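You operate a simulated robot arm through the tools that you are given. There is no shell and no other tool. Be economical: measure what you need, move in short steps, check, and stop when the job is done.

The job below is to be done with a simulated robot arm. You get a single attempt, and the scene is never put back.

Task
Free the green lever, centre both bubbles with their knobs, and lock it. Where these are worked on the way, their far stop is far enough and under half their travel is too little: green lever.

Only the result counts: the job must be done as asked and must still hold three seconds after the hand-in. Knocking over, shifting, dropping, spilling or breaking anything else fails it.

Robot
A 7-joint arm with a two-finger parallel gripper, fixed in place. Base frame: the origin is at the foot of the arm, x ahead of it, y to its left, z up. Units: m, rad, N and s.
With the tool pointing down near the work surface it reaches from about 0.22 to 0.68 m from the base axis. Its first joint turns from -1.152 to 1.152 rad. Payload 2.4 kg.
Tool frame: the origin (TCP) lies between the finger pads and is the grasp point; the fingertips stand 0.03 m ahead of it; z points along the fingers, y is the line along which they close. The gripper opens to 0.094 m. The fingers are 0.028 m wide and 0.01 m thick; the gripper's body (0.05 by 0.096 m) begins 0.055 m behind the TCP.
Orientation is that of the tool frame in the base frame, as [roll, pitch, yaw] about the fixed x, y, z axes, in that order (R = Rz(yaw) Ry(pitch) Rx(roll)). With the fingers straight down and closing along the base's y, the tool's x points along the base's -x, its y along +y and its z along -z.

Tools
- The arm moves only by the tool step_arm. Its argument "deltas" is one flat list of numbers, 7 for each row, row after row: the shift along the tool's x, y, z in units of 30 mm (1.0 is 30 mm), then the turn, a rotation vector about the tool's x, y, z in units of 6 degrees (1.0 is 6 degrees), then the gripper command, from -1 (fully open) to 1 (shut), values between in proportion. In form: [x, y, z, rx, ry, rz, fingers, x, y, z, rx, ry, rz, fingers, ...]. A call has 1 to 10 rows; each row shifts and turns the commanded pose from where the row before left it, along the tool's axes as they then stand. A call with a number of a shift or a turn outside -1 to 1 is refused whole. A row lasts 0.2 s, in which the tool goes at most 0.05 m and 0.15 rad; a call with a longer step from one row to the next is refused whole, and so is a gripper value outside its range. Where a pose cannot be reached the arm comes as near as it can. A force on the tool above 90 N (or 10 N above the force at the start of the call, whichever is more), or a blocked arm, ends the call early, and 0.2 s more pass. Each finger travels about 0.153 m/s and halts on what it meets, pressing with about 38 N; the grip force reading is that of the motor and also rises with nothing between the fingers. The clock runs only during rows and for 0.2 s after the last one: add rows that do not move to give the fingers time. The reply holds the time, the measured pose of the TCP, the force on the tool along the base axes, the opening and the grip force, in the units named above and with some noise, with the torque about the TCP (base axes, N m) and any sound that the robot's microphone picked up, and new pictures: "show" is both (left out), scene, wrist or none.
- Cameras (640 x 400 px; columns grow to the right, rows downward): "scene" is fixed at [0.0307, 0.4626, 1.4588]; the picture's right is [-0.85, -0.53, 0.00], its down [-0.23, 0.37, -0.90] and it looks along [0.47, -0.76, -0.44] (base axes); focal length 310 px, centre (320, 200). "wrist" rides on the gripper at [0.076, 0.014, -0.102] in the tool frame; the picture's right is [-0.18, 0.98, 0.00], its down [-0.75, -0.14, -0.64] and it looks along [-0.63, -0.12, 0.77] (tool axes); focal length 243 px, centre (320, 200).
- measure_at(camera, pixels): for up to 12 pixels [column, row] of the newest picture of that camera ("zoom" is the newest enlarged one), the place [x, y, z] in the base frame of the surface seen there, good to about 0.002 m. It takes no simulated time.
- enlarge(camera, box): a new picture of the part [left, top, right, bottom] of that camera's present view, enlarged. It takes no simulated time.
- sign_off(): hands the job in; it is judged then, once.

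Go step by step. Measure first, check grasps and placings, and put right what went wrong. The budget is 80 turns and 200 pictures, counting those below and the enlarged ones. Unless the task says otherwise, let go and move clear before handing in, and close with one line.

The tools are called by a JSON object that holds its "name" and its "arguments". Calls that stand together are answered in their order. step_arm: Moves the arm, as the interface text tells. Its arguments: {"type":"object","properties":{"deltas":{"type":"array","items":{"type":"number"}},"show":{"type":"string","enum":["both","scene","wrist","none"]}},"required":["deltas"]} The other tools are called the same way: measure_at (camera, pixels) gives the place of the surface under pixels of a picture; enlarge (camera, box) takes an enlarged picture of a part of a camera's view; sign_off () hands the job in.

At the start:

```text
t: 0.0
position: [0.4607, -0.0595, 1.1092]
ee_rot: [-3.141, -0.001, 3.14]
force: [-0.2, -0.2, 0.5]
moment: [0.0, 0.02, 0.03]
finger_gap: 0.0942
finger_force: 0.0
```

scene: 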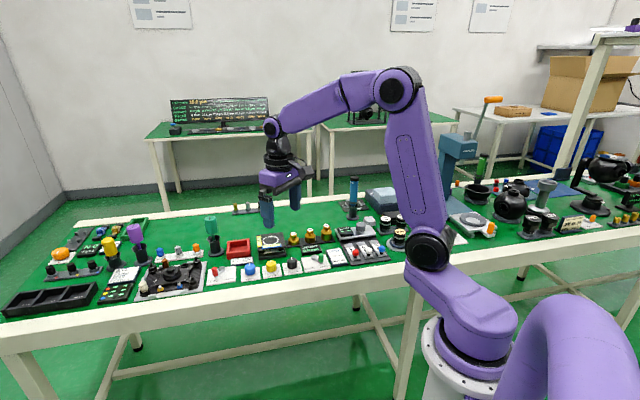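
wrist: 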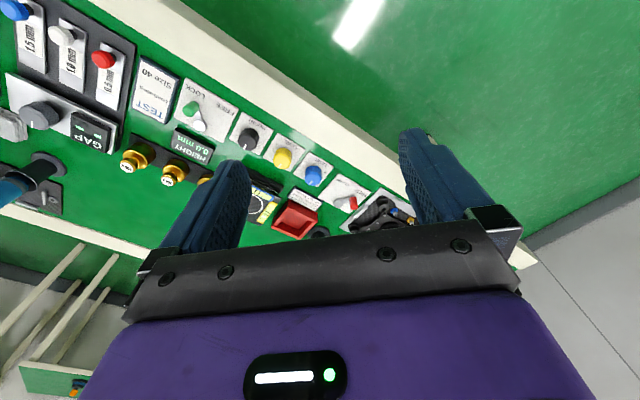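

The wrist picture shows a LOCK/FREE plate near (203,112) with a green part. I'll enlarge both views to find the levels, knobs and lever.

{"name": "enlarge", "arguments": {"camera": "scene", "box": [130, 210, 290, 310]}}

{"name": "enlarge", "arguments": {"camera": "scene", "box": [270, 190, 430, 290]}}

{"name": "enlarge", "arguments": {"camera": "wrist", "box": [0, 0, 420, 260]}}

{"name": "enlarge", "arguments": {"camera": "scene", "box": [0, 200, 160, 320]}}

```text
4.00 times, centred on (210, 260) of scene
```

zoom: 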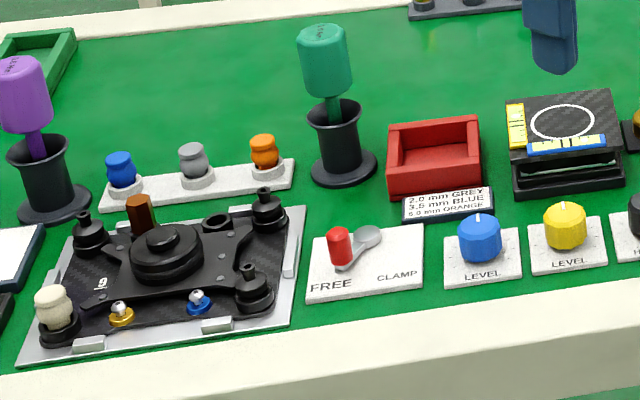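

```text
4.00 times, centred on (350, 240) of scene
```

zoom: 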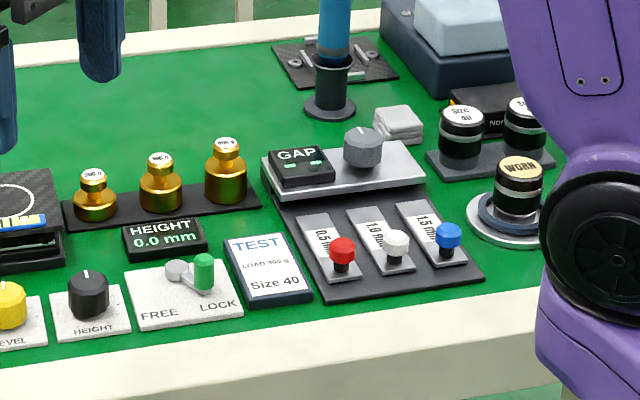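

```text
1.52 times, centred on (210, 130) of wrist
```

zoom: 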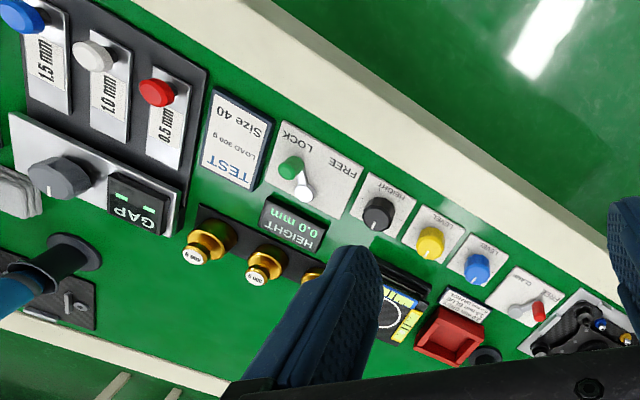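

```text
3.33 times, centred on (80, 260) of scene
```

zoom: 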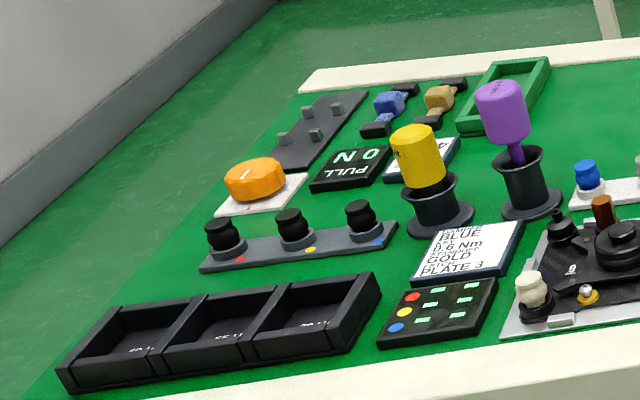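

The green lever stands at LOCK (scene about (321,258)), and the blue and yellow LEVEL knobs are at (250,269) and (271,266). I'll measure all of them.

{"name": "measure_at", "arguments": {"camera": "scene", "pixels": [[321, 255], [321, 260], [314, 257], [250, 265], [249, 269], [271, 262], [271, 266], [292, 260], [302, 265], [329, 267], [243, 281], [260, 280]]}}

{"name": "enlarge", "arguments": {"camera": "scene", "box": [240, 225, 340, 285]}}

{"name": "enlarge", "arguments": {"camera": "scene", "box": [250, 226, 298, 256]}}

```text
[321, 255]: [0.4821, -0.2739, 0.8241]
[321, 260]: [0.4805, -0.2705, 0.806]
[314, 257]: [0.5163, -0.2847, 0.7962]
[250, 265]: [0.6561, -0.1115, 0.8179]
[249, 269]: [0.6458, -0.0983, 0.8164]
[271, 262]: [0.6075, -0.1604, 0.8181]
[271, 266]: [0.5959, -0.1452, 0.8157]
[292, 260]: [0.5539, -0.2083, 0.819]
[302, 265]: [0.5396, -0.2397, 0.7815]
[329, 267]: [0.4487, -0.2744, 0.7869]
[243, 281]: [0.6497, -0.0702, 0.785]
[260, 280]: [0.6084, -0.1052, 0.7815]
```

```text
6.40 times, centred on (290, 255) of scene
```

zoom: 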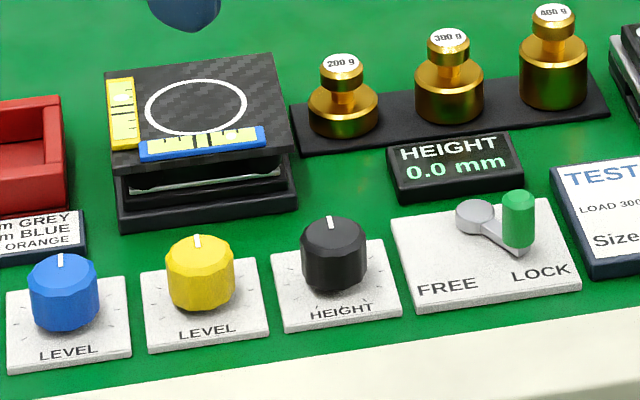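

```text
13.33 times, centred on (274, 241) of scene
```

zoom: 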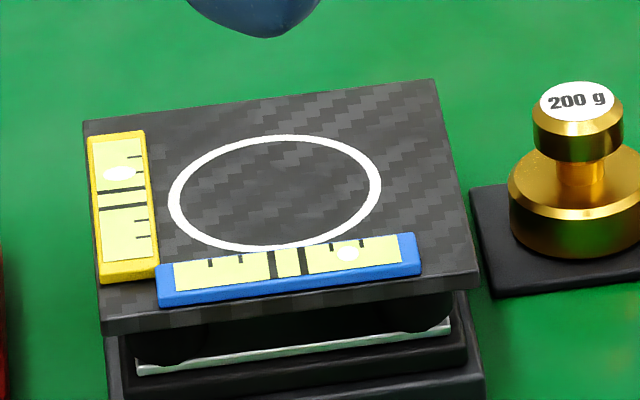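

The blue bubble sits right of its marks and the yellow bubble sits toward the back. I'll move above the lever for a closer look.

{"name": "step_arm", "arguments": {"deltas": [0, -0.875, 0.5, 0, 0, 0, -1, 0, -0.875, 0.5, 0, 0, 0, -1, 0, -0.875, 0.5, 0, 0, 0, -1, 0, -0.875, 0.5, 0, 0, 0, -1, 0, -0.875, 0.5, 0, 0, 0, -1, 0, -0.875, 0.5, 0, 0, 0, -1, 0, -0.875, 0.5, 0, 0, 0, -1, 0, -0.875, 0.5, 0, 0, 0, -1, 0, 0, 0, 0, 0, 0, -1]}}

```text
t: 2.0
position: [0.4608, -0.2705, 0.9883]
ee_rot: [-3.141, 0.001, 3.141]
force: [-0.3, -0.5, 0.3]
moment: [0.0, 0.01, 0.02]
finger_gap: 0.0939
finger_force: 0.1
```

scene: 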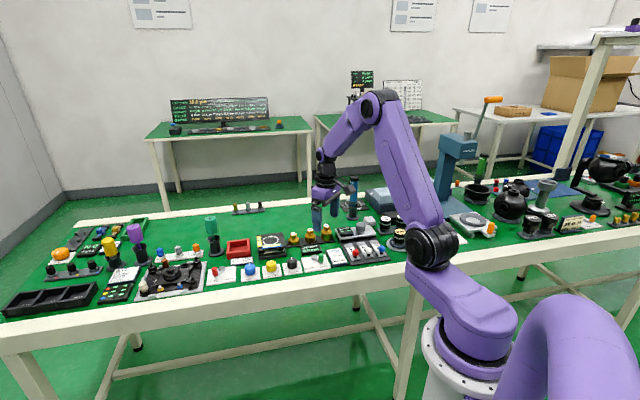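
wrist: 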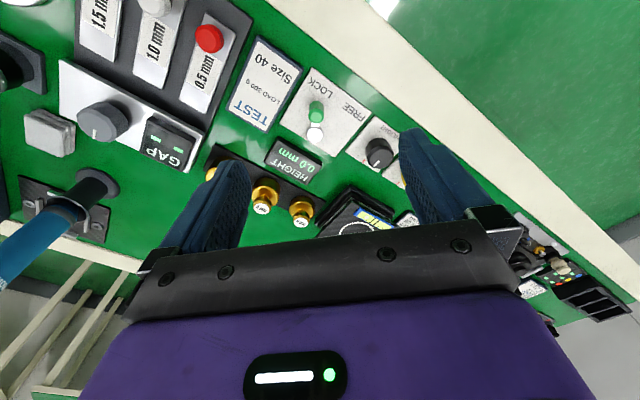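

The whole row runs diagonally, roughly along (+x,+y). I'll enlarge the lever area of the wrist view for better measurements.

{"name": "enlarge", "arguments": {"camera": "wrist", "box": [240, 50, 432, 170]}}

```text
3.33 times, centred on (336, 110) of wrist
```

zoom: 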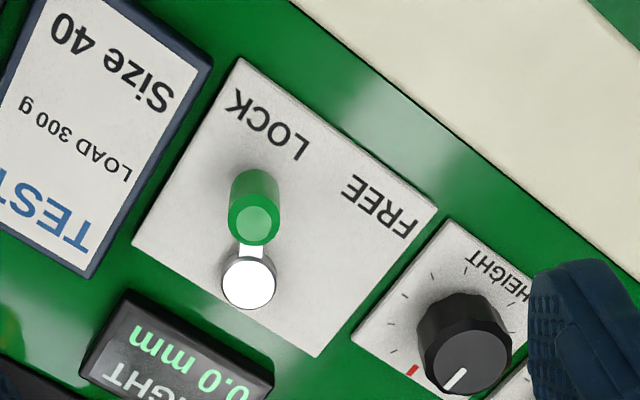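

{"name": "measure_at", "arguments": {"camera": "zoom", "pixels": [[252, 222], [234, 225], [276, 222], [254, 240], [250, 285], [224, 282], [274, 282], [240, 65], [432, 210], [320, 352], [138, 240], [462, 360]]}}

```text
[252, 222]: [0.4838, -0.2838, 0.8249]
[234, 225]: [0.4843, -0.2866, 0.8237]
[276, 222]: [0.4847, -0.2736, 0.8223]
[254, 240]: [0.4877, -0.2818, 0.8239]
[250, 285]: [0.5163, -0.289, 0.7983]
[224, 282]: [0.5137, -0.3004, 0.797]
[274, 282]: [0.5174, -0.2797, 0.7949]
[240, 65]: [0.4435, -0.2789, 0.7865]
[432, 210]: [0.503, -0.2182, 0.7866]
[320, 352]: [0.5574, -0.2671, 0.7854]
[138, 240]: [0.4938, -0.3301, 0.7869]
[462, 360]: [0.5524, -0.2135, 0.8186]
```

The plate is at 45° with the pivot at about (0.514,-0.289) and the handle at (0.483,-0.281). I'll go above the handle and turn so that the fingers close along the row, with a modest opening.

{"name": "step_arm", "arguments": {"deltas": [-0.37, -0.18, 0.6, 0, 0, 0, -0.2, -0.37, -0.17, 0.6, 0, 0, 0, -0.2, 0, 0, 0.6, 0, 0, 1, -0.2, 0, 0, 0.4, 0, 0, 1, -0.2, 0, 0, 0, 0, 0, 1, -0.2, 0, 0, 0, 0, 0, 1, -0.2, 0, 0, 0, 0, 0, 1, -0.2, 0, 0, 0, 0, 0, 1, -0.2, 0, 0, 0, 0, 0, 1, -0.2, 0, 0, 0, 0, 0, 0.5, -0.2]}}

```text
t: 4.2
position: [0.483, -0.2799, 0.9224]
ee_rot: [3.141, 0.0, 2.355]
force: [-0.1, 0.4, 0.3]
moment: [-0.01, 0.01, -0.02]
finger_gap: 0.0565
finger_force: 0.0
```

scene: 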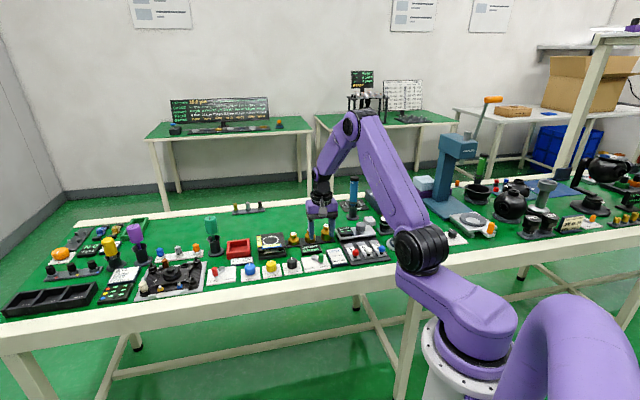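
wrist: 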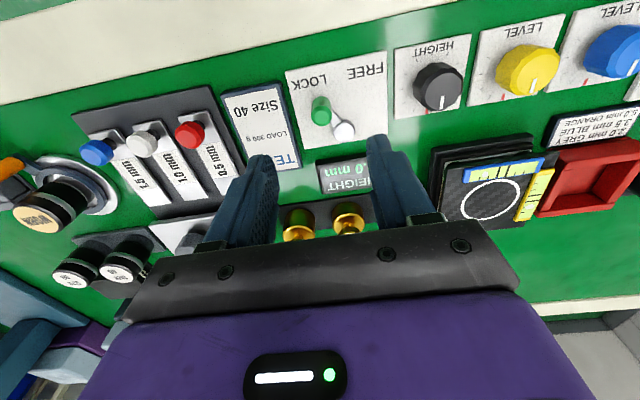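

The fingers straddle the handle in line with the row. I'll descend to TCP z≈0.837.

{"name": "step_arm", "arguments": {"deltas": [0, 0, 0.9, 0, 0, 0, 0.04, 0, 0, 0.9, 0, 0, 0, 0.04, 0, 0, 0.6, 0, 0, 0, 0.04, 0, 0, 0.42, 0, 0, 0, 0.04, 0, 0, 0, 0, 0, 0, 0.04]}}

```text
t: 5.4
position: [0.4839, -0.2794, 0.8368]
ee_rot: [-3.141, 0.001, 2.357]
force: [-0.3, -0.9, -0.3]
moment: [-0.02, 0.02, 0.01]
finger_gap: 0.0452
finger_force: 0.0
```

scene: 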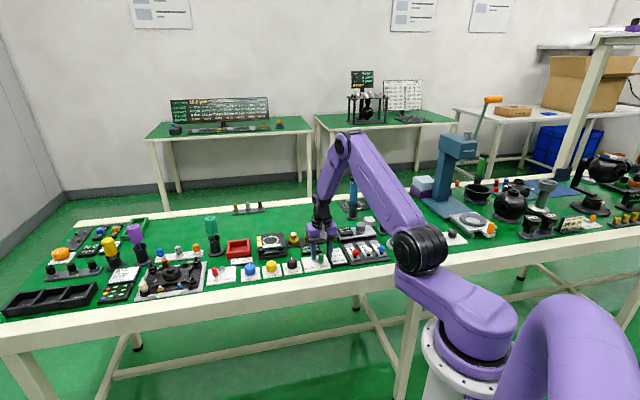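
wrist: 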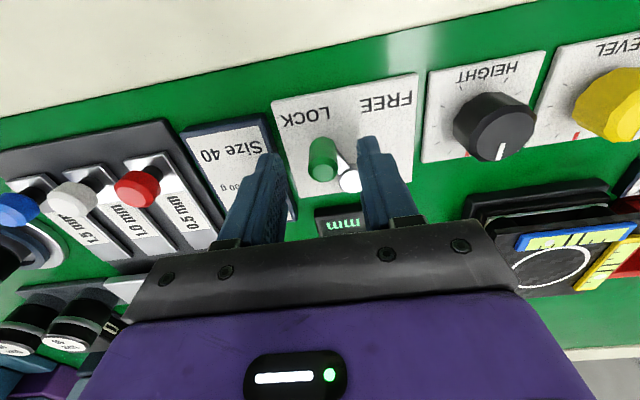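

The handle at (323,158) stands between the fingertips, so I'll close gently on it.

{"name": "step_arm", "arguments": {"deltas": [0, 0, 0, 0, 0, 0, 0.4, 0, 0, 0, 0, 0, 0, 0.8, 0, 0, 0, 0, 0, 0, 0.8]}}

{"name": "enlarge", "arguments": {"camera": "wrist", "box": [224, 80, 464, 230]}}

```text
t: 6.2
position: [0.4836, -0.2801, 0.838]
ee_rot: [3.14, 0.002, 2.357]
force: [8.1, 6.7, -3.8]
moment: [0.0, -0.28, 0.1]
finger_gap: 0.0173
finger_force: 45.1
```

scene: 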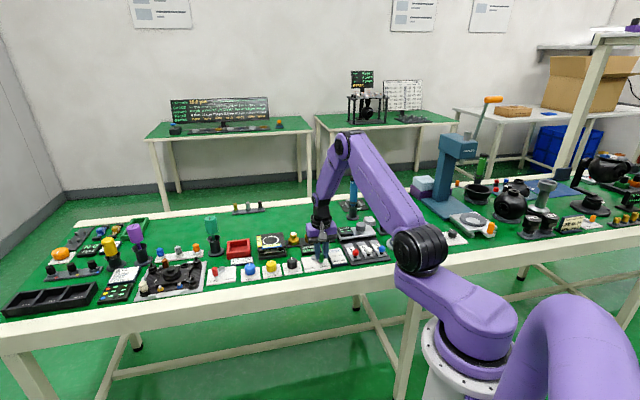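
wrist: 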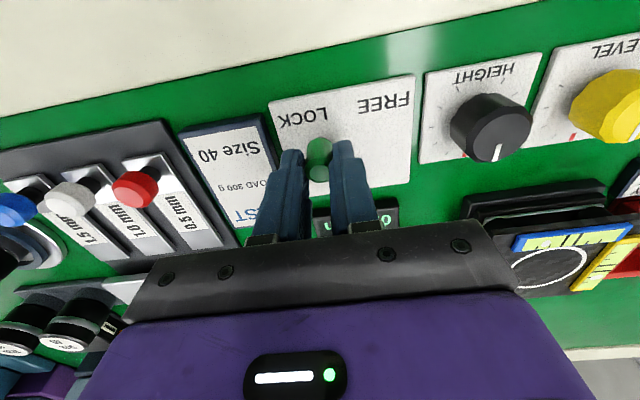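

```text
2.67 times, centred on (344, 155) of wrist
```

zoom: 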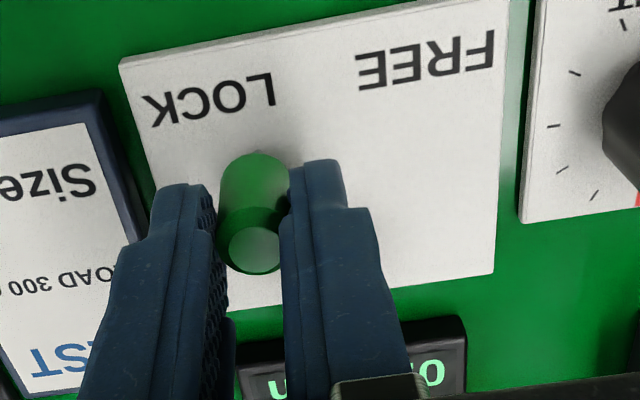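

It's gripped with a gap of 17 mm. I'll loosen slightly to a cage and swing the lever along its arc toward FREE.

{"name": "step_arm", "arguments": {"deltas": [0, 0, 0, 0, 0, 0, 0.57, 0.08, 0.25, 0, 0, 0, 0, 0.57, 0.03, 0.25, 0, 0, 0, 0, 0.57, -0.03, 0.25, 0, 0, 0, 0, 0.57, -0.08, 0.25, 0, 0, 0, 0, 0.57, 0, 0, 0, 0, 0, 0, 0.57]}}

{"name": "enlarge", "arguments": {"camera": "wrist", "box": [224, 80, 464, 230]}}

```text
t: 7.6
position: [0.504, -0.2578, 0.8368]
ee_rot: [3.141, 0.001, 2.356]
force: [-0.8, -0.1, 0.3]
moment: [-0.01, 0.02, 0.01]
finger_gap: 0.0205
finger_force: 0.6
```

scene: 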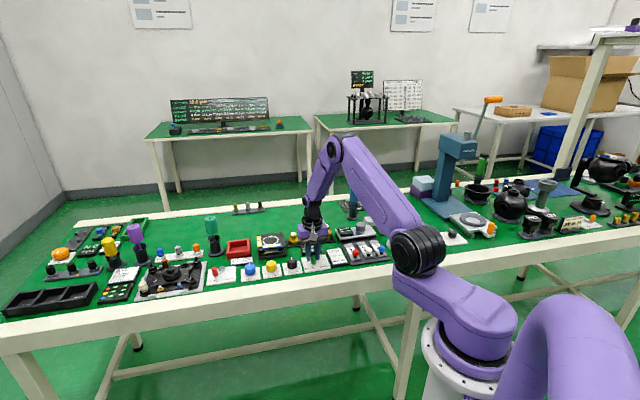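
wrist: 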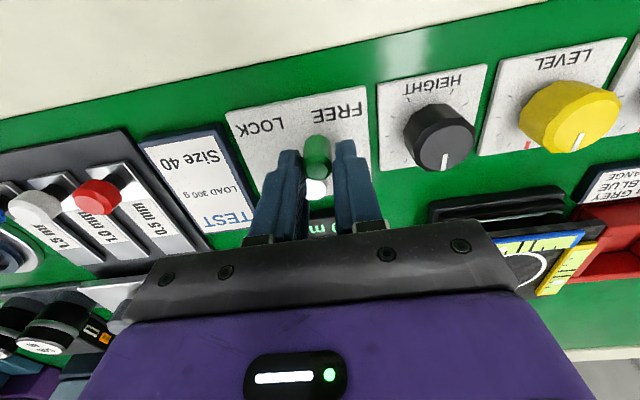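

```text
2.67 times, centred on (344, 155) of wrist
```

zoom: 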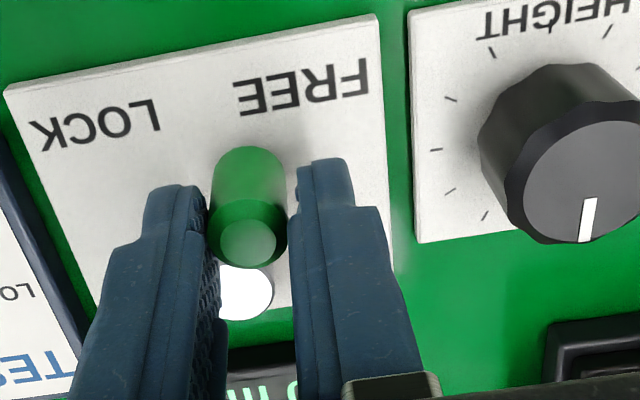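

The lever follows freely. I'll push further until I feel the stop.

{"name": "step_arm", "arguments": {"deltas": [-0.03, 0.15, 0, 0, 0, 0, 0.57, -0.03, 0.1, 0, 0, 0, 0, 0.57], "show": "wrist"}}

```text
t: 8.2
position: [0.5099, -0.2554, 0.8378]
ee_rot: [3.141, 0.0, 2.356]
force: [-0.7, -1.8, 0.1]
moment: [-0.04, 0.01, -0.01]
finger_gap: 0.021
finger_force: 0.6
```

wrist: 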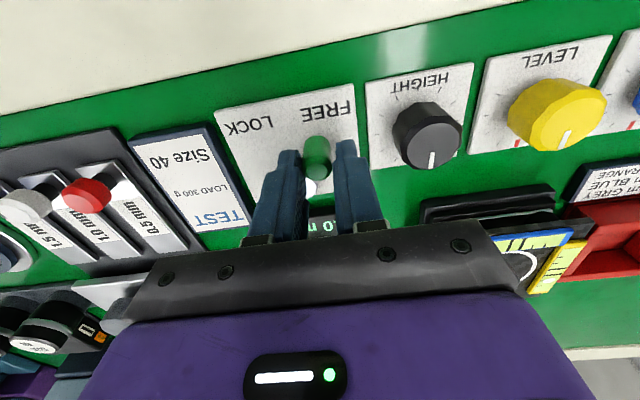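

{"name": "step_arm", "arguments": {"deltas": [-0.04, 0.13, 0, 0, 0, 0, 0.57, -0.05, 0.1, 0, 0, 0, 0, 0.57, 0, 0, 0, 0, 0, 0, 0.57], "show": "wrist"}}

{"name": "enlarge", "arguments": {"camera": "wrist", "box": [224, 80, 464, 230]}}

```text
t: 9.0
position: [0.5156, -0.2535, 0.8374]
ee_rot: [-3.141, -0.004, 2.355]
force: [-14.4, -6.9, -1.2]
moment: [-0.11, 0.35, -0.03]
finger_gap: 0.0287
finger_force: 8.2
```

wrist: 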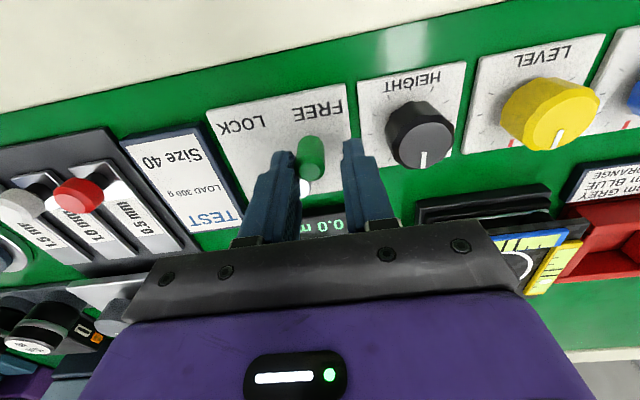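

```text
2.67 times, centred on (344, 155) of wrist
```

zoom: 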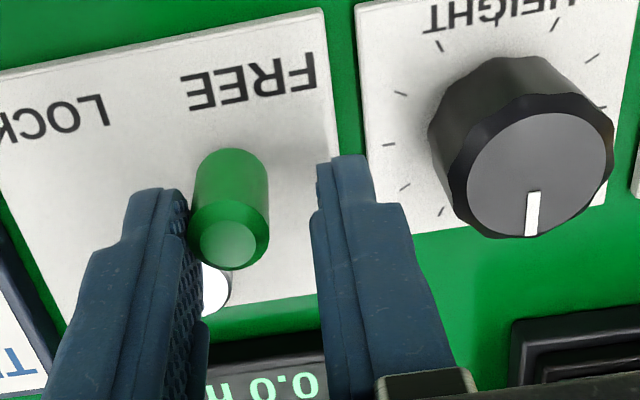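

The stop is reached: 16 N of reaction and the finger is pushed back. I'll ease off, rise, and move along the row above the yellow knob.

{"name": "step_arm", "arguments": {"deltas": [0, -0.15, 0, 0, 0, 0, 0.35, 0, 0, 0, 0, 0, 0, 0.35, 0, 0, -1, 0, 0, 0, 0.3, 0, 0, -1, 0, 0, 0, 0, 0, 0, -1, 0, 0, 0, -0.1, 0, 1, 0, 0, 0, 0, -0.1, 0, 1, 0, 0, 0, 0, -0.1, 0, 1, 0, 0, 0, 0, -0.1, 0, 1, 0, 0, 0, 0, -0.1, 0, 0, 0, 0, 0, 0, -0.1]}}

{"name": "enlarge", "arguments": {"camera": "wrist", "box": [200, 20, 520, 220]}}

```text
t: 11.2
position: [0.5999, -0.1688, 0.929]
ee_rot: [-3.141, 0.001, 2.356]
force: [-0.3, -0.7, -0.1]
moment: [0.03, 0.02, 0.0]
finger_gap: 0.0516
finger_force: 0.1
```

scene: 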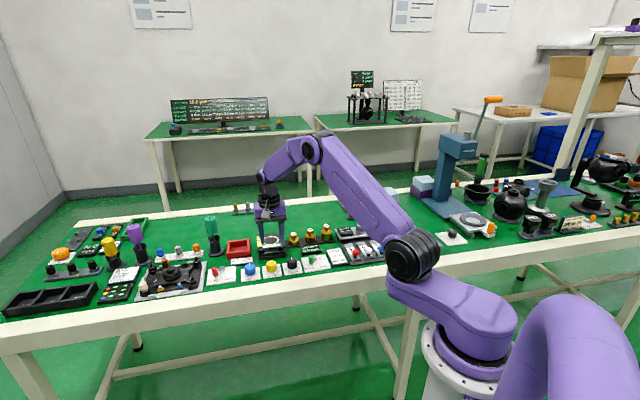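
wrist: 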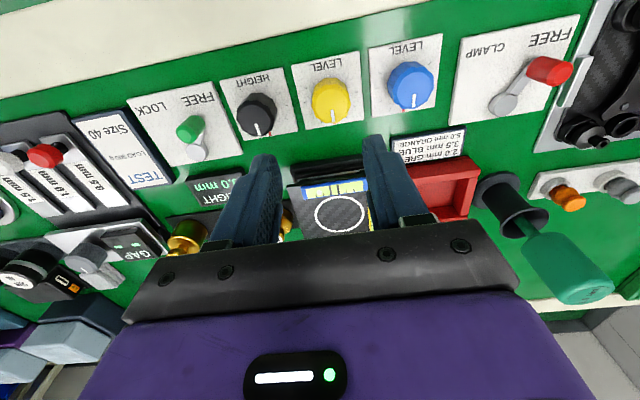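

```text
2.00 times, centred on (360, 120) of wrist
```

zoom: 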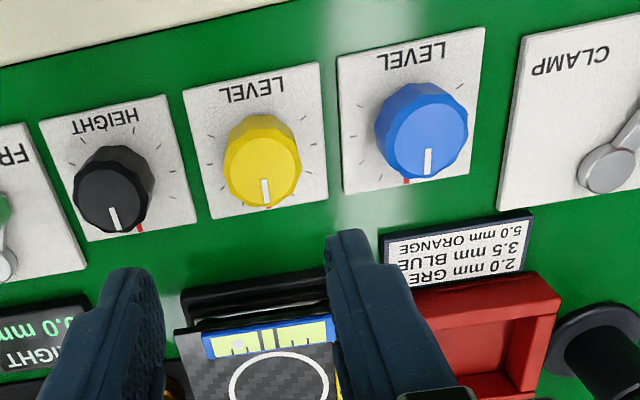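

Both knobs are in view. I'll measure the yellow and blue knob tops.

{"name": "measure_at", "arguments": {"camera": "zoom", "pixels": [[262, 170], [231, 175], [298, 165], [260, 138], [265, 205], [424, 138], [387, 142], [464, 132], [420, 105], [428, 175], [265, 185], [428, 155]]}}

{"name": "measure_at", "arguments": {"camera": "scene", "pixels": [[271, 262], [250, 265], [323, 256], [314, 257]]}}

{"name": "enlarge", "arguments": {"camera": "scene", "box": [240, 225, 340, 285]}}

```text
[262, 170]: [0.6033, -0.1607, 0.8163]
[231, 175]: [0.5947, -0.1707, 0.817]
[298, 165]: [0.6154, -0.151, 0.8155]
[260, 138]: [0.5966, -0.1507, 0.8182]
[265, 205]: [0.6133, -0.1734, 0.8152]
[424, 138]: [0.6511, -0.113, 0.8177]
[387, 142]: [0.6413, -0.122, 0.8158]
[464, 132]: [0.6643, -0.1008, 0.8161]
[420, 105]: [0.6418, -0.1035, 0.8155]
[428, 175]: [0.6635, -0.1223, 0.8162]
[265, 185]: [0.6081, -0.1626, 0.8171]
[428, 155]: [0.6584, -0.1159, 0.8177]
```

```text
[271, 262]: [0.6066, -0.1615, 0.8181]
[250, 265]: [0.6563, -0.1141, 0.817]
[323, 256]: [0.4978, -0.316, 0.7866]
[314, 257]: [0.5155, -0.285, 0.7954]
```

```text
6.40 times, centred on (290, 255) of scene
```

zoom: 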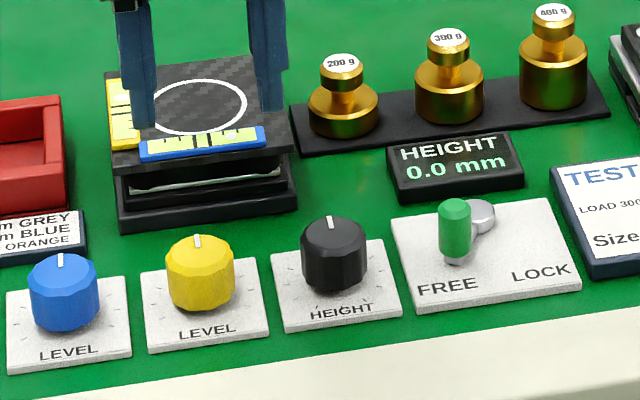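

Yellow knob centre is at (0.605,-0.161), top at 0.817, about 30 mm wide. I'll centre over it, descend and close.

{"name": "step_arm", "arguments": {"deltas": [0.07, 0.31, 0.7, 0, 0, 0, -0.06, 0, 0, 0.9, 0, 0, 0, -0.06, 0, 0, 0.9, 0, 0, 0, -0.06, 0, 0, 0.8, 0, 0, 0, -0.06, 0, 0, 0, 0, 0, 0, -0.06], "show": "wrist"}}

{"name": "enlarge", "arguments": {"camera": "wrist", "box": [200, 60, 440, 210]}}

{"name": "enlarge", "arguments": {"camera": "scene", "box": [240, 225, 304, 265]}}

```text
t: 12.4
position: [0.6035, -0.1611, 0.8276]
ee_rot: [3.141, 0.0, 2.358]
force: [0.6, -0.1, 0.6]
moment: [0.0, -0.01, -0.02]
finger_gap: 0.0498
finger_force: 0.0
```

wrist: 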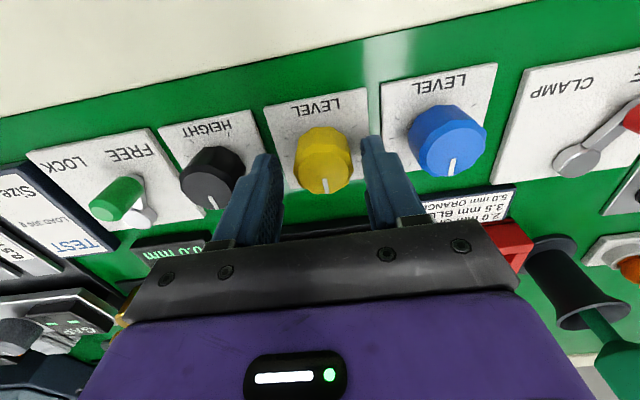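

```text
2.67 times, centred on (320, 135) of wrist
```

zoom: 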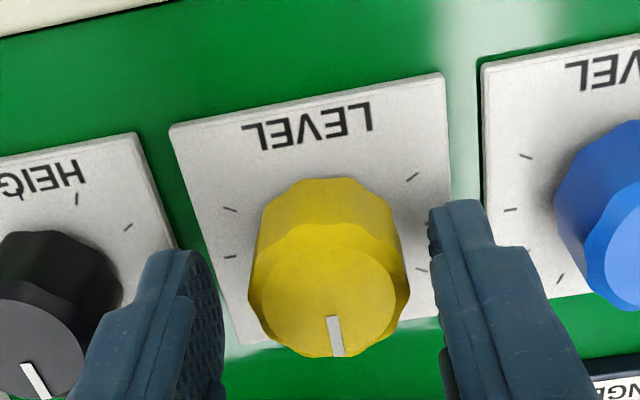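

```text
10.00 times, centred on (272, 245) of scene
```

zoom: 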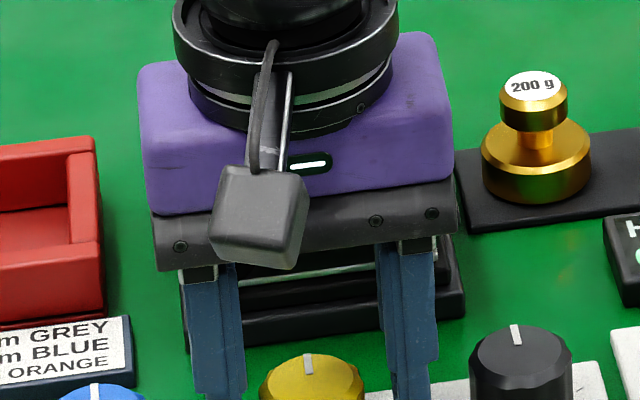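

The knob stands between the fingers. I'll grip it, turn it 30° clockwise as a trial, then rise to see the bubbles.

{"name": "step_arm", "arguments": {"deltas": [0, 0, 0, 0, 0, 0, 0.5, 0, 0, 0, 0, 0, 0, 0.5, 0, 0, 0, 0, 0, 1, 0.5, 0, 0, 0, 0, 0, 1, 0.5, 0, 0, 0, 0, 0, 1, 0.5, 0, 0, 0, 0, 0, 1, 0.5, 0, 0, 0, 0, 0, 1, 0.5, 0, 0, 0, 0, 0, 0, 0.5], "show": "wrist"}}

{"name": "enlarge", "arguments": {"camera": "scene", "box": [240, 225, 304, 265]}}

```text
t: 14.2
position: [0.6051, -0.1596, 0.8286]
ee_rot: [-3.141, 0.0, 1.833]
force: [13.3, 14.2, -18.3]
moment: [-0.11, -1.03, -0.01]
finger_gap: 0.0335
finger_force: 45.4
```

wrist: 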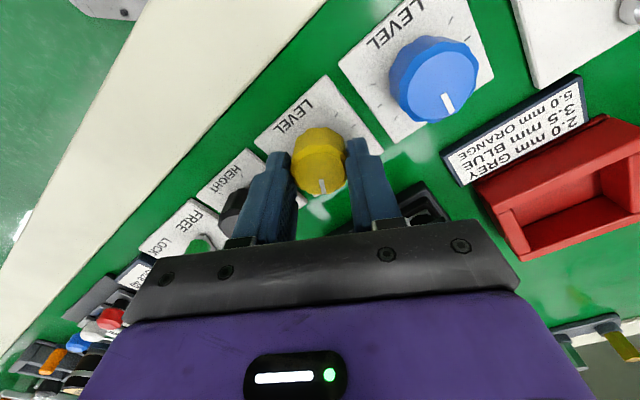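

```text
10.00 times, centred on (272, 245) of scene
```

zoom: 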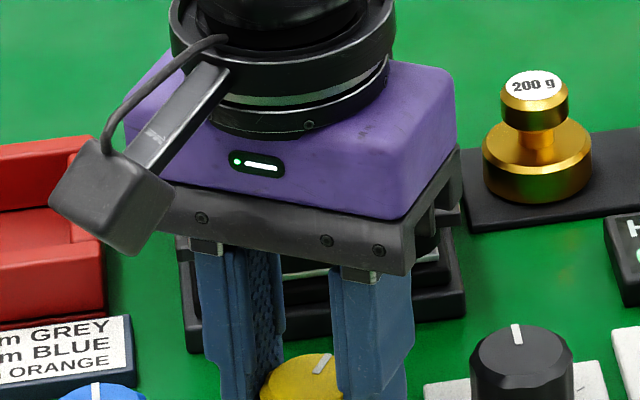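

The knob turned with the fingers. I'll open, rise and inspect the bubbles.

{"name": "step_arm", "arguments": {"deltas": [0, 0, 0, 0, 0, 0, -0.06, 0, 0, 0, 0, 0, 0, -0.06, 0, 0, -0.8, 0, 0, 0, -0.06, 0, 0, -1, 0, 0, 0, -0.06, 0, 0, -1, 0, 0, 0, -0.06, 0, 0, -1, 0, 0, 0, -0.06], "show": "wrist"}}

{"name": "enlarge", "arguments": {"camera": "scene", "box": [242, 226, 306, 266]}}

```text
t: 15.6
position: [0.6022, -0.1621, 0.9441]
ee_rot: [3.141, -0.001, 1.834]
force: [-0.2, 0.1, -0.7]
moment: [-0.01, -0.02, 0.04]
finger_gap: 0.05
finger_force: 0.2
```

wrist: 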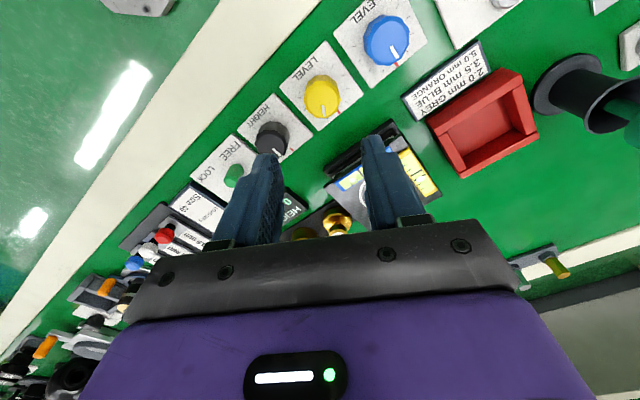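

```text
10.00 times, centred on (274, 246) of scene
```

zoom: 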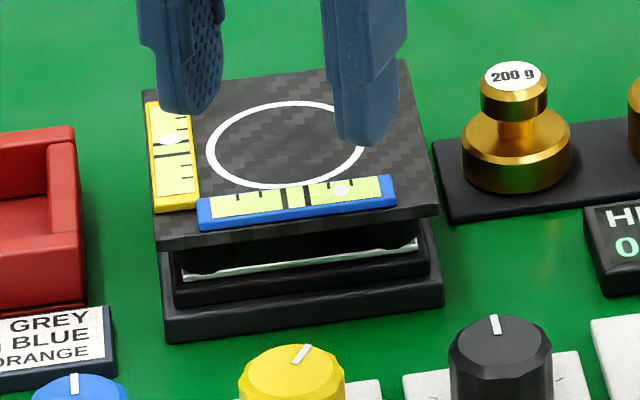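

{"name": "enlarge", "arguments": {"camera": "scene", "box": [254, 232, 286, 252]}}

{"name": "enlarge", "arguments": {"camera": "wrist", "box": [310, 110, 470, 210]}}

```text
16.00 times, centred on (270, 242) of scene
```

zoom: 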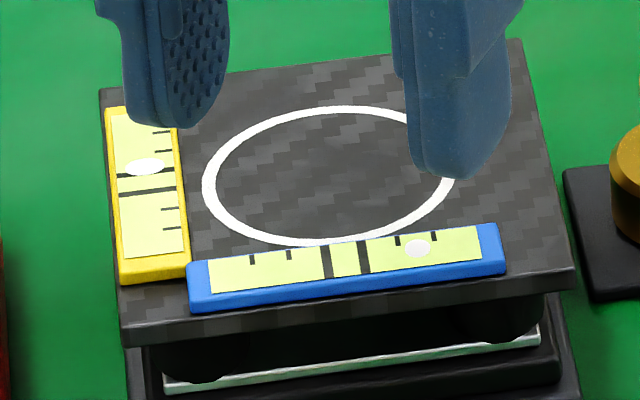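

```text
4.00 times, centred on (390, 160) of wrist
```

zoom: 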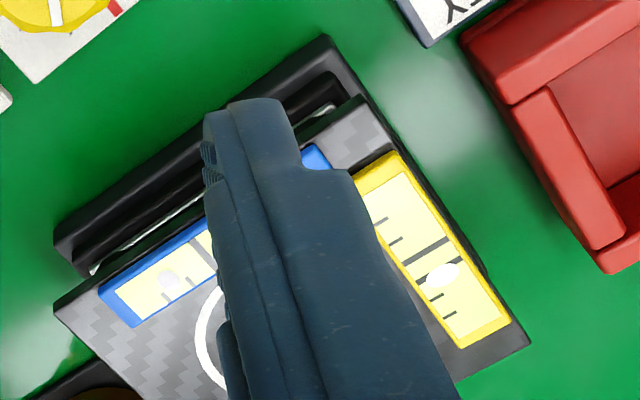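

The yellow bubble went from about 1.5 to about 0.95 mark spacings off, so clockwise is right and roughly 40–50° more is needed. I'll rotate the hand back by 42°, descend and regrip.

{"name": "step_arm", "arguments": {"deltas": [0, 0, 0.3, 0, 0, -1, -0.06, 0, 0, 0.3, 0, 0, -1, -0.06, 0, 0, 0.3, 0, 0, -1, -0.06, 0, 0, 0.3, 0, 0, -1, -0.06, 0, 0, 0.3, 0, 0, -1, -0.06, 0, 0, 0.3, 0, 0, -1, -0.06, 0, 0, 0.3, 0, 0, -1, -0.06, 0, 0.09, 0.9, 0, 0, 0, -0.06, 0, 0, 0.87, 0, 0, 0, -0.06, 0, 0, 0, 0, 0, 0, 0], "show": "wrist"}}

```text
t: 17.8
position: [0.6054, -0.16, 0.8263]
ee_rot: [3.141, 0.0, 2.565]
force: [0.0, -0.7, 0.6]
moment: [0.0, -0.01, 0.05]
finger_gap: 0.0471
finger_force: 0.0
```

wrist: 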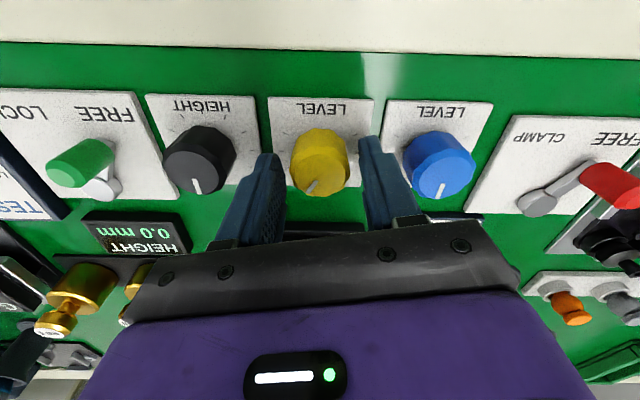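

The fingers straddle the knob again. I'll grip and turn 42° clockwise.

{"name": "step_arm", "arguments": {"deltas": [0, 0, 0, 0, 0, 0, 0.5, 0, 0, 0, 0, 0, 0, 0.5, 0, 0, 0, 0, 0, 1, 0.5, 0, 0, 0, 0, 0, 1, 0.5, 0, 0, 0, 0, 0, 1, 0.5, 0, 0, 0, 0, 0, 1, 0.5, 0, 0, 0, 0, 0, 1, 0.5, 0, 0, 0, 0, 0, 1, 0.5, 0, 0, 0, 0, 0, 1, 0.5, 0, 0, 0, 0, 0, 0, 0.5], "show": "none"}}

{"name": "step_arm", "arguments": {"deltas": [0, 0, 0, 0, 0, 0, -0.06, 0, 0, 0, 0, 0, 0, -0.06, 0, 0, -0.8, 0, 0, 0, -0.06, 0, 0, -1, 0, 0, 0, -0.06, 0, 0, -1, 0, 0, 0, -0.06, 0, 0, -1, 0, 0, 0, -0.06], "show": "none"}}

{"name": "enlarge", "arguments": {"camera": "scene", "box": [254, 232, 286, 252]}}

{"name": "enlarge", "arguments": {"camera": "wrist", "box": [250, 50, 490, 200]}}

```text
t: 20.0
position: [0.6044, -0.1604, 0.826]
ee_rot: [-3.141, 0.0, 1.831]
force: [8.3, -3.8, -20.0]
moment: [-0.63, -0.91, 0.02]
finger_gap: 0.0335
finger_force: 45.0
```

```text
t: 21.4
position: [0.604, -0.1601, 0.9418]
ee_rot: [3.14, 0.0, 1.832]
force: [-0.9, -0.2, 0.1]
moment: [-0.02, 0.0, -0.01]
finger_gap: 0.0498
finger_force: 0.1
```

```text
16.00 times, centred on (270, 242) of scene
```

zoom: 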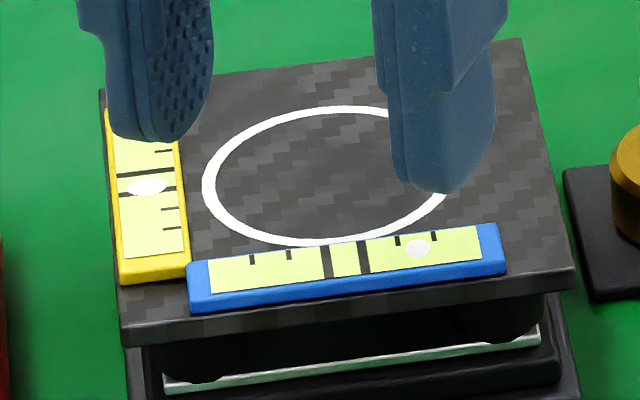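

```text
2.67 times, centred on (370, 125) of wrist
```

zoom: 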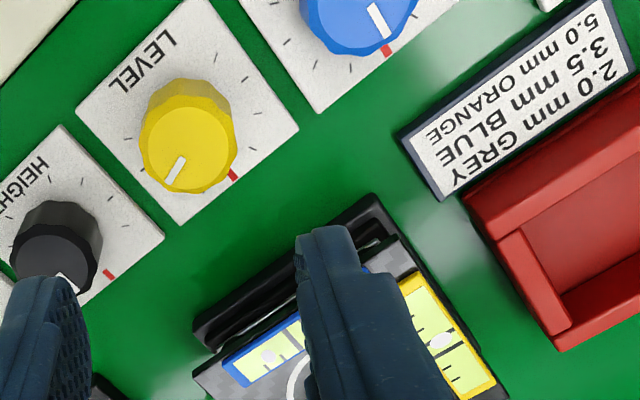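

The yellow bubble is close to its marks now, maybe slightly past. I'll zoom in heavily to judge it.

{"name": "enlarge", "arguments": {"camera": "scene", "box": [257, 237, 266, 247]}}

{"name": "enlarge", "arguments": {"camera": "wrist", "box": [395, 148, 443, 204]}}

```text
16.00 times, centred on (262, 242) of scene
```

zoom: 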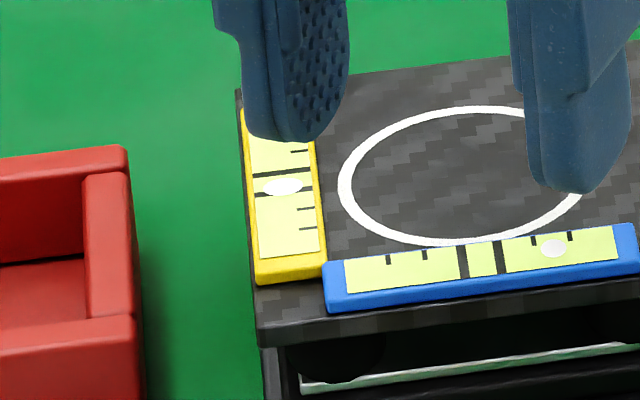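

```text
7.14 times, centred on (419, 176) of wrist
```

zoom: 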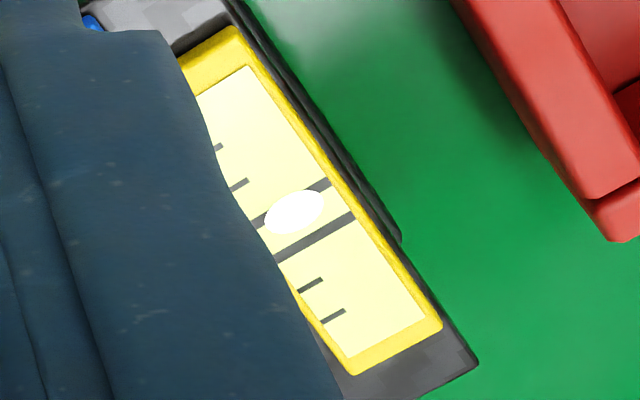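

In both views the bubble is about 0.26 spacings past centre, so I'll turn yellow back by 9°.

{"name": "step_arm", "arguments": {"deltas": [0, 0, 1, 0, 0, 0, -0.06, 0, 0, 1, 0, 0, 0, -0.06, 0, 0, 1, 0, 0, 0, -0.06, 0, 0, 0.85, 0, 0, 0, -0.06, 0, 0, 0, 0, 0, 0, 0, 0, 0, 0, 0, 0, 0, 0.5, 0, 0, 0, 0, 0, 0, 0.5, 0, 0, 0, 0, 0, -0.75, 0.5, 0, 0, 0, 0, 0, -0.75, 0.5, 0, 0, 0, 0, 0, 0, 0.5], "show": "none"}}

{"name": "step_arm", "arguments": {"deltas": [0, 0, 0, 0, 0, 0, -0.06, 0, 0, 0, 0, 0, 0, -0.06, 0, 0, -0.8, 0, 0, 0, -0.06, 0, 0, -1, 0, 0, 0, -0.06, 0, 0, -1, 0, 0, 0, -0.06, 0, 0, -1, 0, 0, 0, -0.06], "show": "none"}}

{"name": "enlarge", "arguments": {"camera": "scene", "box": [254, 232, 286, 252]}}

{"name": "enlarge", "arguments": {"camera": "wrist", "box": [395, 148, 443, 204]}}

```text
t: 23.6
position: [0.6041, -0.1587, 0.8257]
ee_rot: [-3.141, -0.001, 1.99]
force: [-10.3, 2.0, 0.9]
moment: [-0.25, -0.38, 0.01]
finger_gap: 0.0337
finger_force: 44.5
```

```text
t: 25.0
position: [0.6064, -0.1597, 0.9391]
ee_rot: [3.141, 0.001, 1.989]
force: [-0.3, 1.0, -0.2]
moment: [-0.02, 0.0, 0.0]
finger_gap: 0.0497
finger_force: 0.1
```

```text
16.00 times, centred on (270, 242) of scene
```

zoom: 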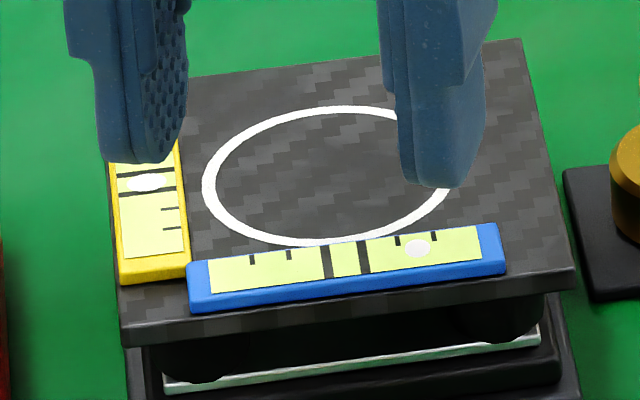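

```text
7.14 times, centred on (419, 176) of wrist
```

zoom: 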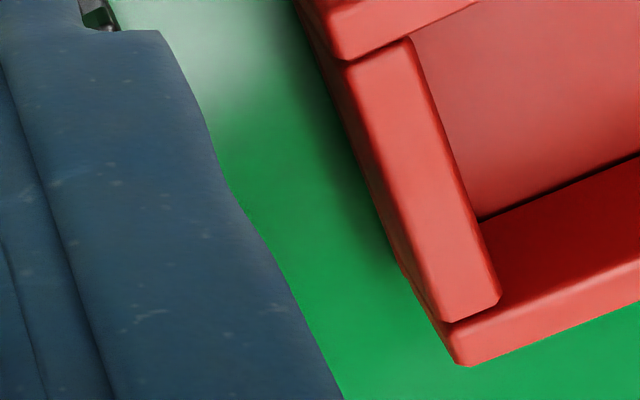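

The yellow bubble now looks centred. Next I'll move above the blue knob with the yaw turned back to 2.356.

{"name": "step_arm", "arguments": {"deltas": [0, 0, 0, 0, 0, -0.88, -0.06, 0, 0, 0, 0, 0, -0.88, -0.06, 0, 0, 0, 0, 0, -0.88, -0.06, 0, 0, 0, 0, 0, -0.87, -0.06, 0, 0.74, 0, 0, 0, 0, -0.06, 0, 0.74, 0, 0, 0, 0, -0.06, 0, 0.72, 0, 0, 0, 0, -0.06, 0, 0, 0.8, 0, 0, 0, -0.06, 0, 0, 0.8, 0, 0, 0, -0.06, 0, 0, 0, 0, 0, 0, -0.06], "show": "wrist"}}

{"name": "enlarge", "arguments": {"camera": "scene", "box": [254, 232, 286, 252]}}

```text
t: 27.2
position: [0.651, -0.1125, 0.8914]
ee_rot: [-3.141, 0.0, 2.358]
force: [0.3, 0.8, -0.2]
moment: [0.0, -0.04, 0.0]
finger_gap: 0.0498
finger_force: 0.0
```

wrist: 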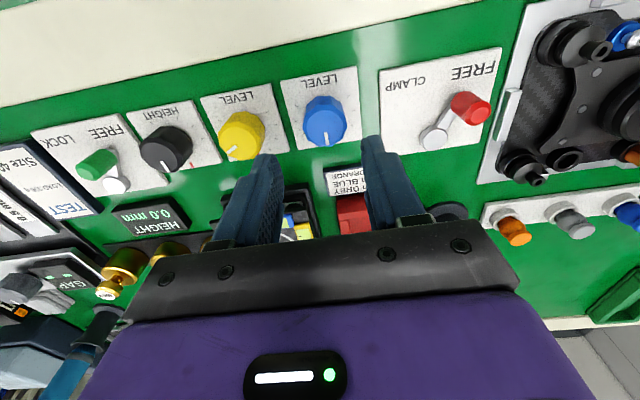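

```text
16.00 times, centred on (270, 242) of scene
```

zoom: 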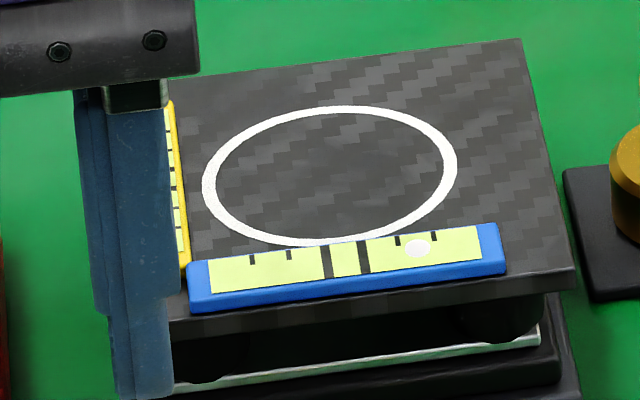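

I'm aligned with the blue knob. I'll descend, grip, and turn 30° clockwise as a trial.

{"name": "step_arm", "arguments": {"deltas": [-0.03, 0.04, 0.8, 0, 0, 0, -0.06, 0, 0, 0.8, 0, 0, 0, -0.06, 0, 0, 0.53, 0, 0, 0, -0.06, 0, 0, 0, 0, 0, 0, 0.3, 0, 0, 0, 0, 0, 0, 0.5, 0, 0, 0, 0, 0, 0, 0.5], "show": "wrist"}}

{"name": "step_arm", "arguments": {"deltas": [0, 0, 0, 0, 0, 1, 0.5, 0, 0, 0, 0, 0, 1, 0.5, 0, 0, 0, 0, 0, 1, 0.5, 0, 0, 0, 0, 0, 1, 0.5, 0, 0, 0, 0, 0, 1, 0.5, 0, 0, 0, 0, 0, 0, 0.5], "show": "none"}}

{"name": "enlarge", "arguments": {"camera": "scene", "box": [254, 232, 286, 252]}}

```text
t: 28.6
position: [0.6526, -0.1089, 0.8288]
ee_rot: [3.139, 0.004, 2.36]
force: [13.9, 10.2, -1.8]
moment: [-0.4, -0.38, 0.03]
finger_gap: 0.0335
finger_force: 45.2
```

wrist: 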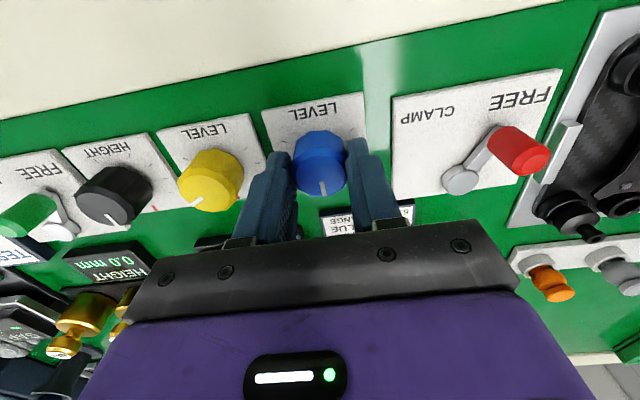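

```text
t: 30.0
position: [0.6538, -0.1084, 0.8288]
ee_rot: [3.138, 0.001, 1.836]
force: [14.2, 17.3, 13.4]
moment: [-0.19, 0.1, 0.04]
finger_gap: 0.0336
finger_force: 45.3
```

```text
16.00 times, centred on (270, 242) of scene
```

zoom: 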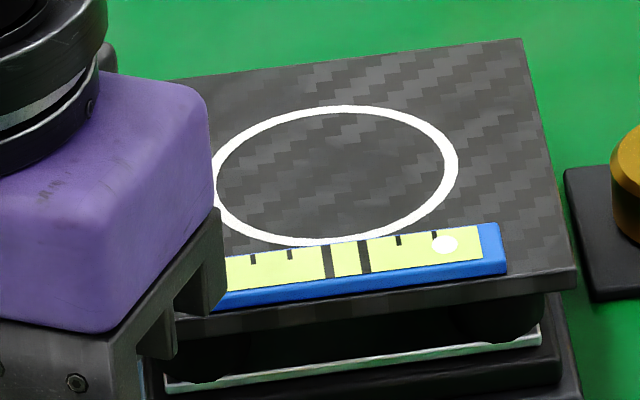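

The bubble moved from 418 to 444, away from centre (344), at about 0.87 px/deg. It needs about 115° counter-clockwise in total, so I'll do 60° first.

{"name": "step_arm", "arguments": {"deltas": [0, 0, 0, 0, 0, -1, 0.5, 0, 0, 0, 0, 0, -1, 0.5, 0, 0, 0, 0, 0, -1, 0.5, 0, 0, 0, 0, 0, -1, 0.5, 0, 0, 0, 0, 0, -1, 0.5, 0, 0, 0, 0, 0, -1, 0.5, 0, 0, 0, 0, 0, -1, 0.5, 0, 0, 0, 0, 0, -1, 0.5, 0, 0, 0, 0, 0, -1, 0.5, 0, 0, 0, 0, 0, -1, 0.5], "show": "none"}}

{"name": "enlarge", "arguments": {"camera": "scene", "box": [254, 232, 286, 252]}}

```text
t: 32.2
position: [0.6537, -0.1095, 0.8289]
ee_rot: [3.141, 0.0, 2.888]
force: [-5.2, 18.2, 26.1]
moment: [0.13, -0.09, 0.0]
finger_gap: 0.0334
finger_force: 45.2
```

```text
16.00 times, centred on (270, 242) of scene
```

zoom: 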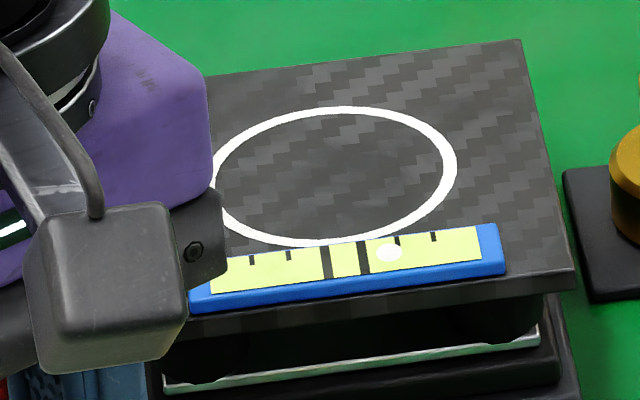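

The bubble is at 390 and has about 46 px to go, roughly 50°. I'll continue another 30° counter-clockwise and watch it.

{"name": "step_arm", "arguments": {"deltas": [0, 0, 0, 0, 0, -1, 0.5, 0, 0, 0, 0, 0, -1, 0.5, 0, 0, 0, 0, 0, -1, 0.5, 0, 0, 0, 0, 0, -1, 0.5, 0, 0, 0, 0, 0, -1, 0.5, 0, 0, 0, 0, 0, 0, 0.5], "show": "none"}}

{"name": "enlarge", "arguments": {"camera": "scene", "box": [254, 232, 286, 252]}}

```text
t: 33.6
position: [0.653, -0.1091, 0.8288]
ee_rot: [3.14, 0.001, -2.876]
force: [-8.0, 18.2, 26.9]
moment: [0.17, 0.32, 0.02]
finger_gap: 0.0335
finger_force: 45.3
```

```text
16.00 times, centred on (270, 242) of scene
```

zoom: 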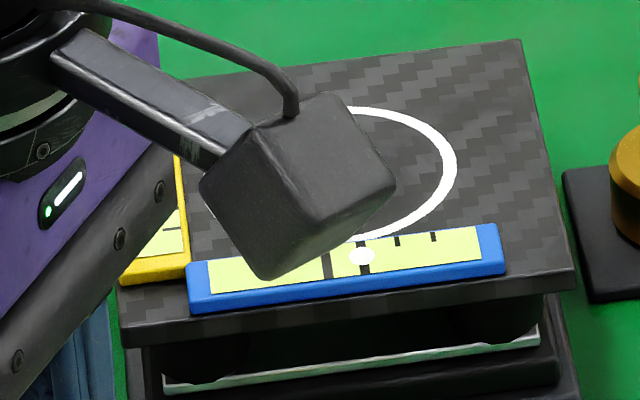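

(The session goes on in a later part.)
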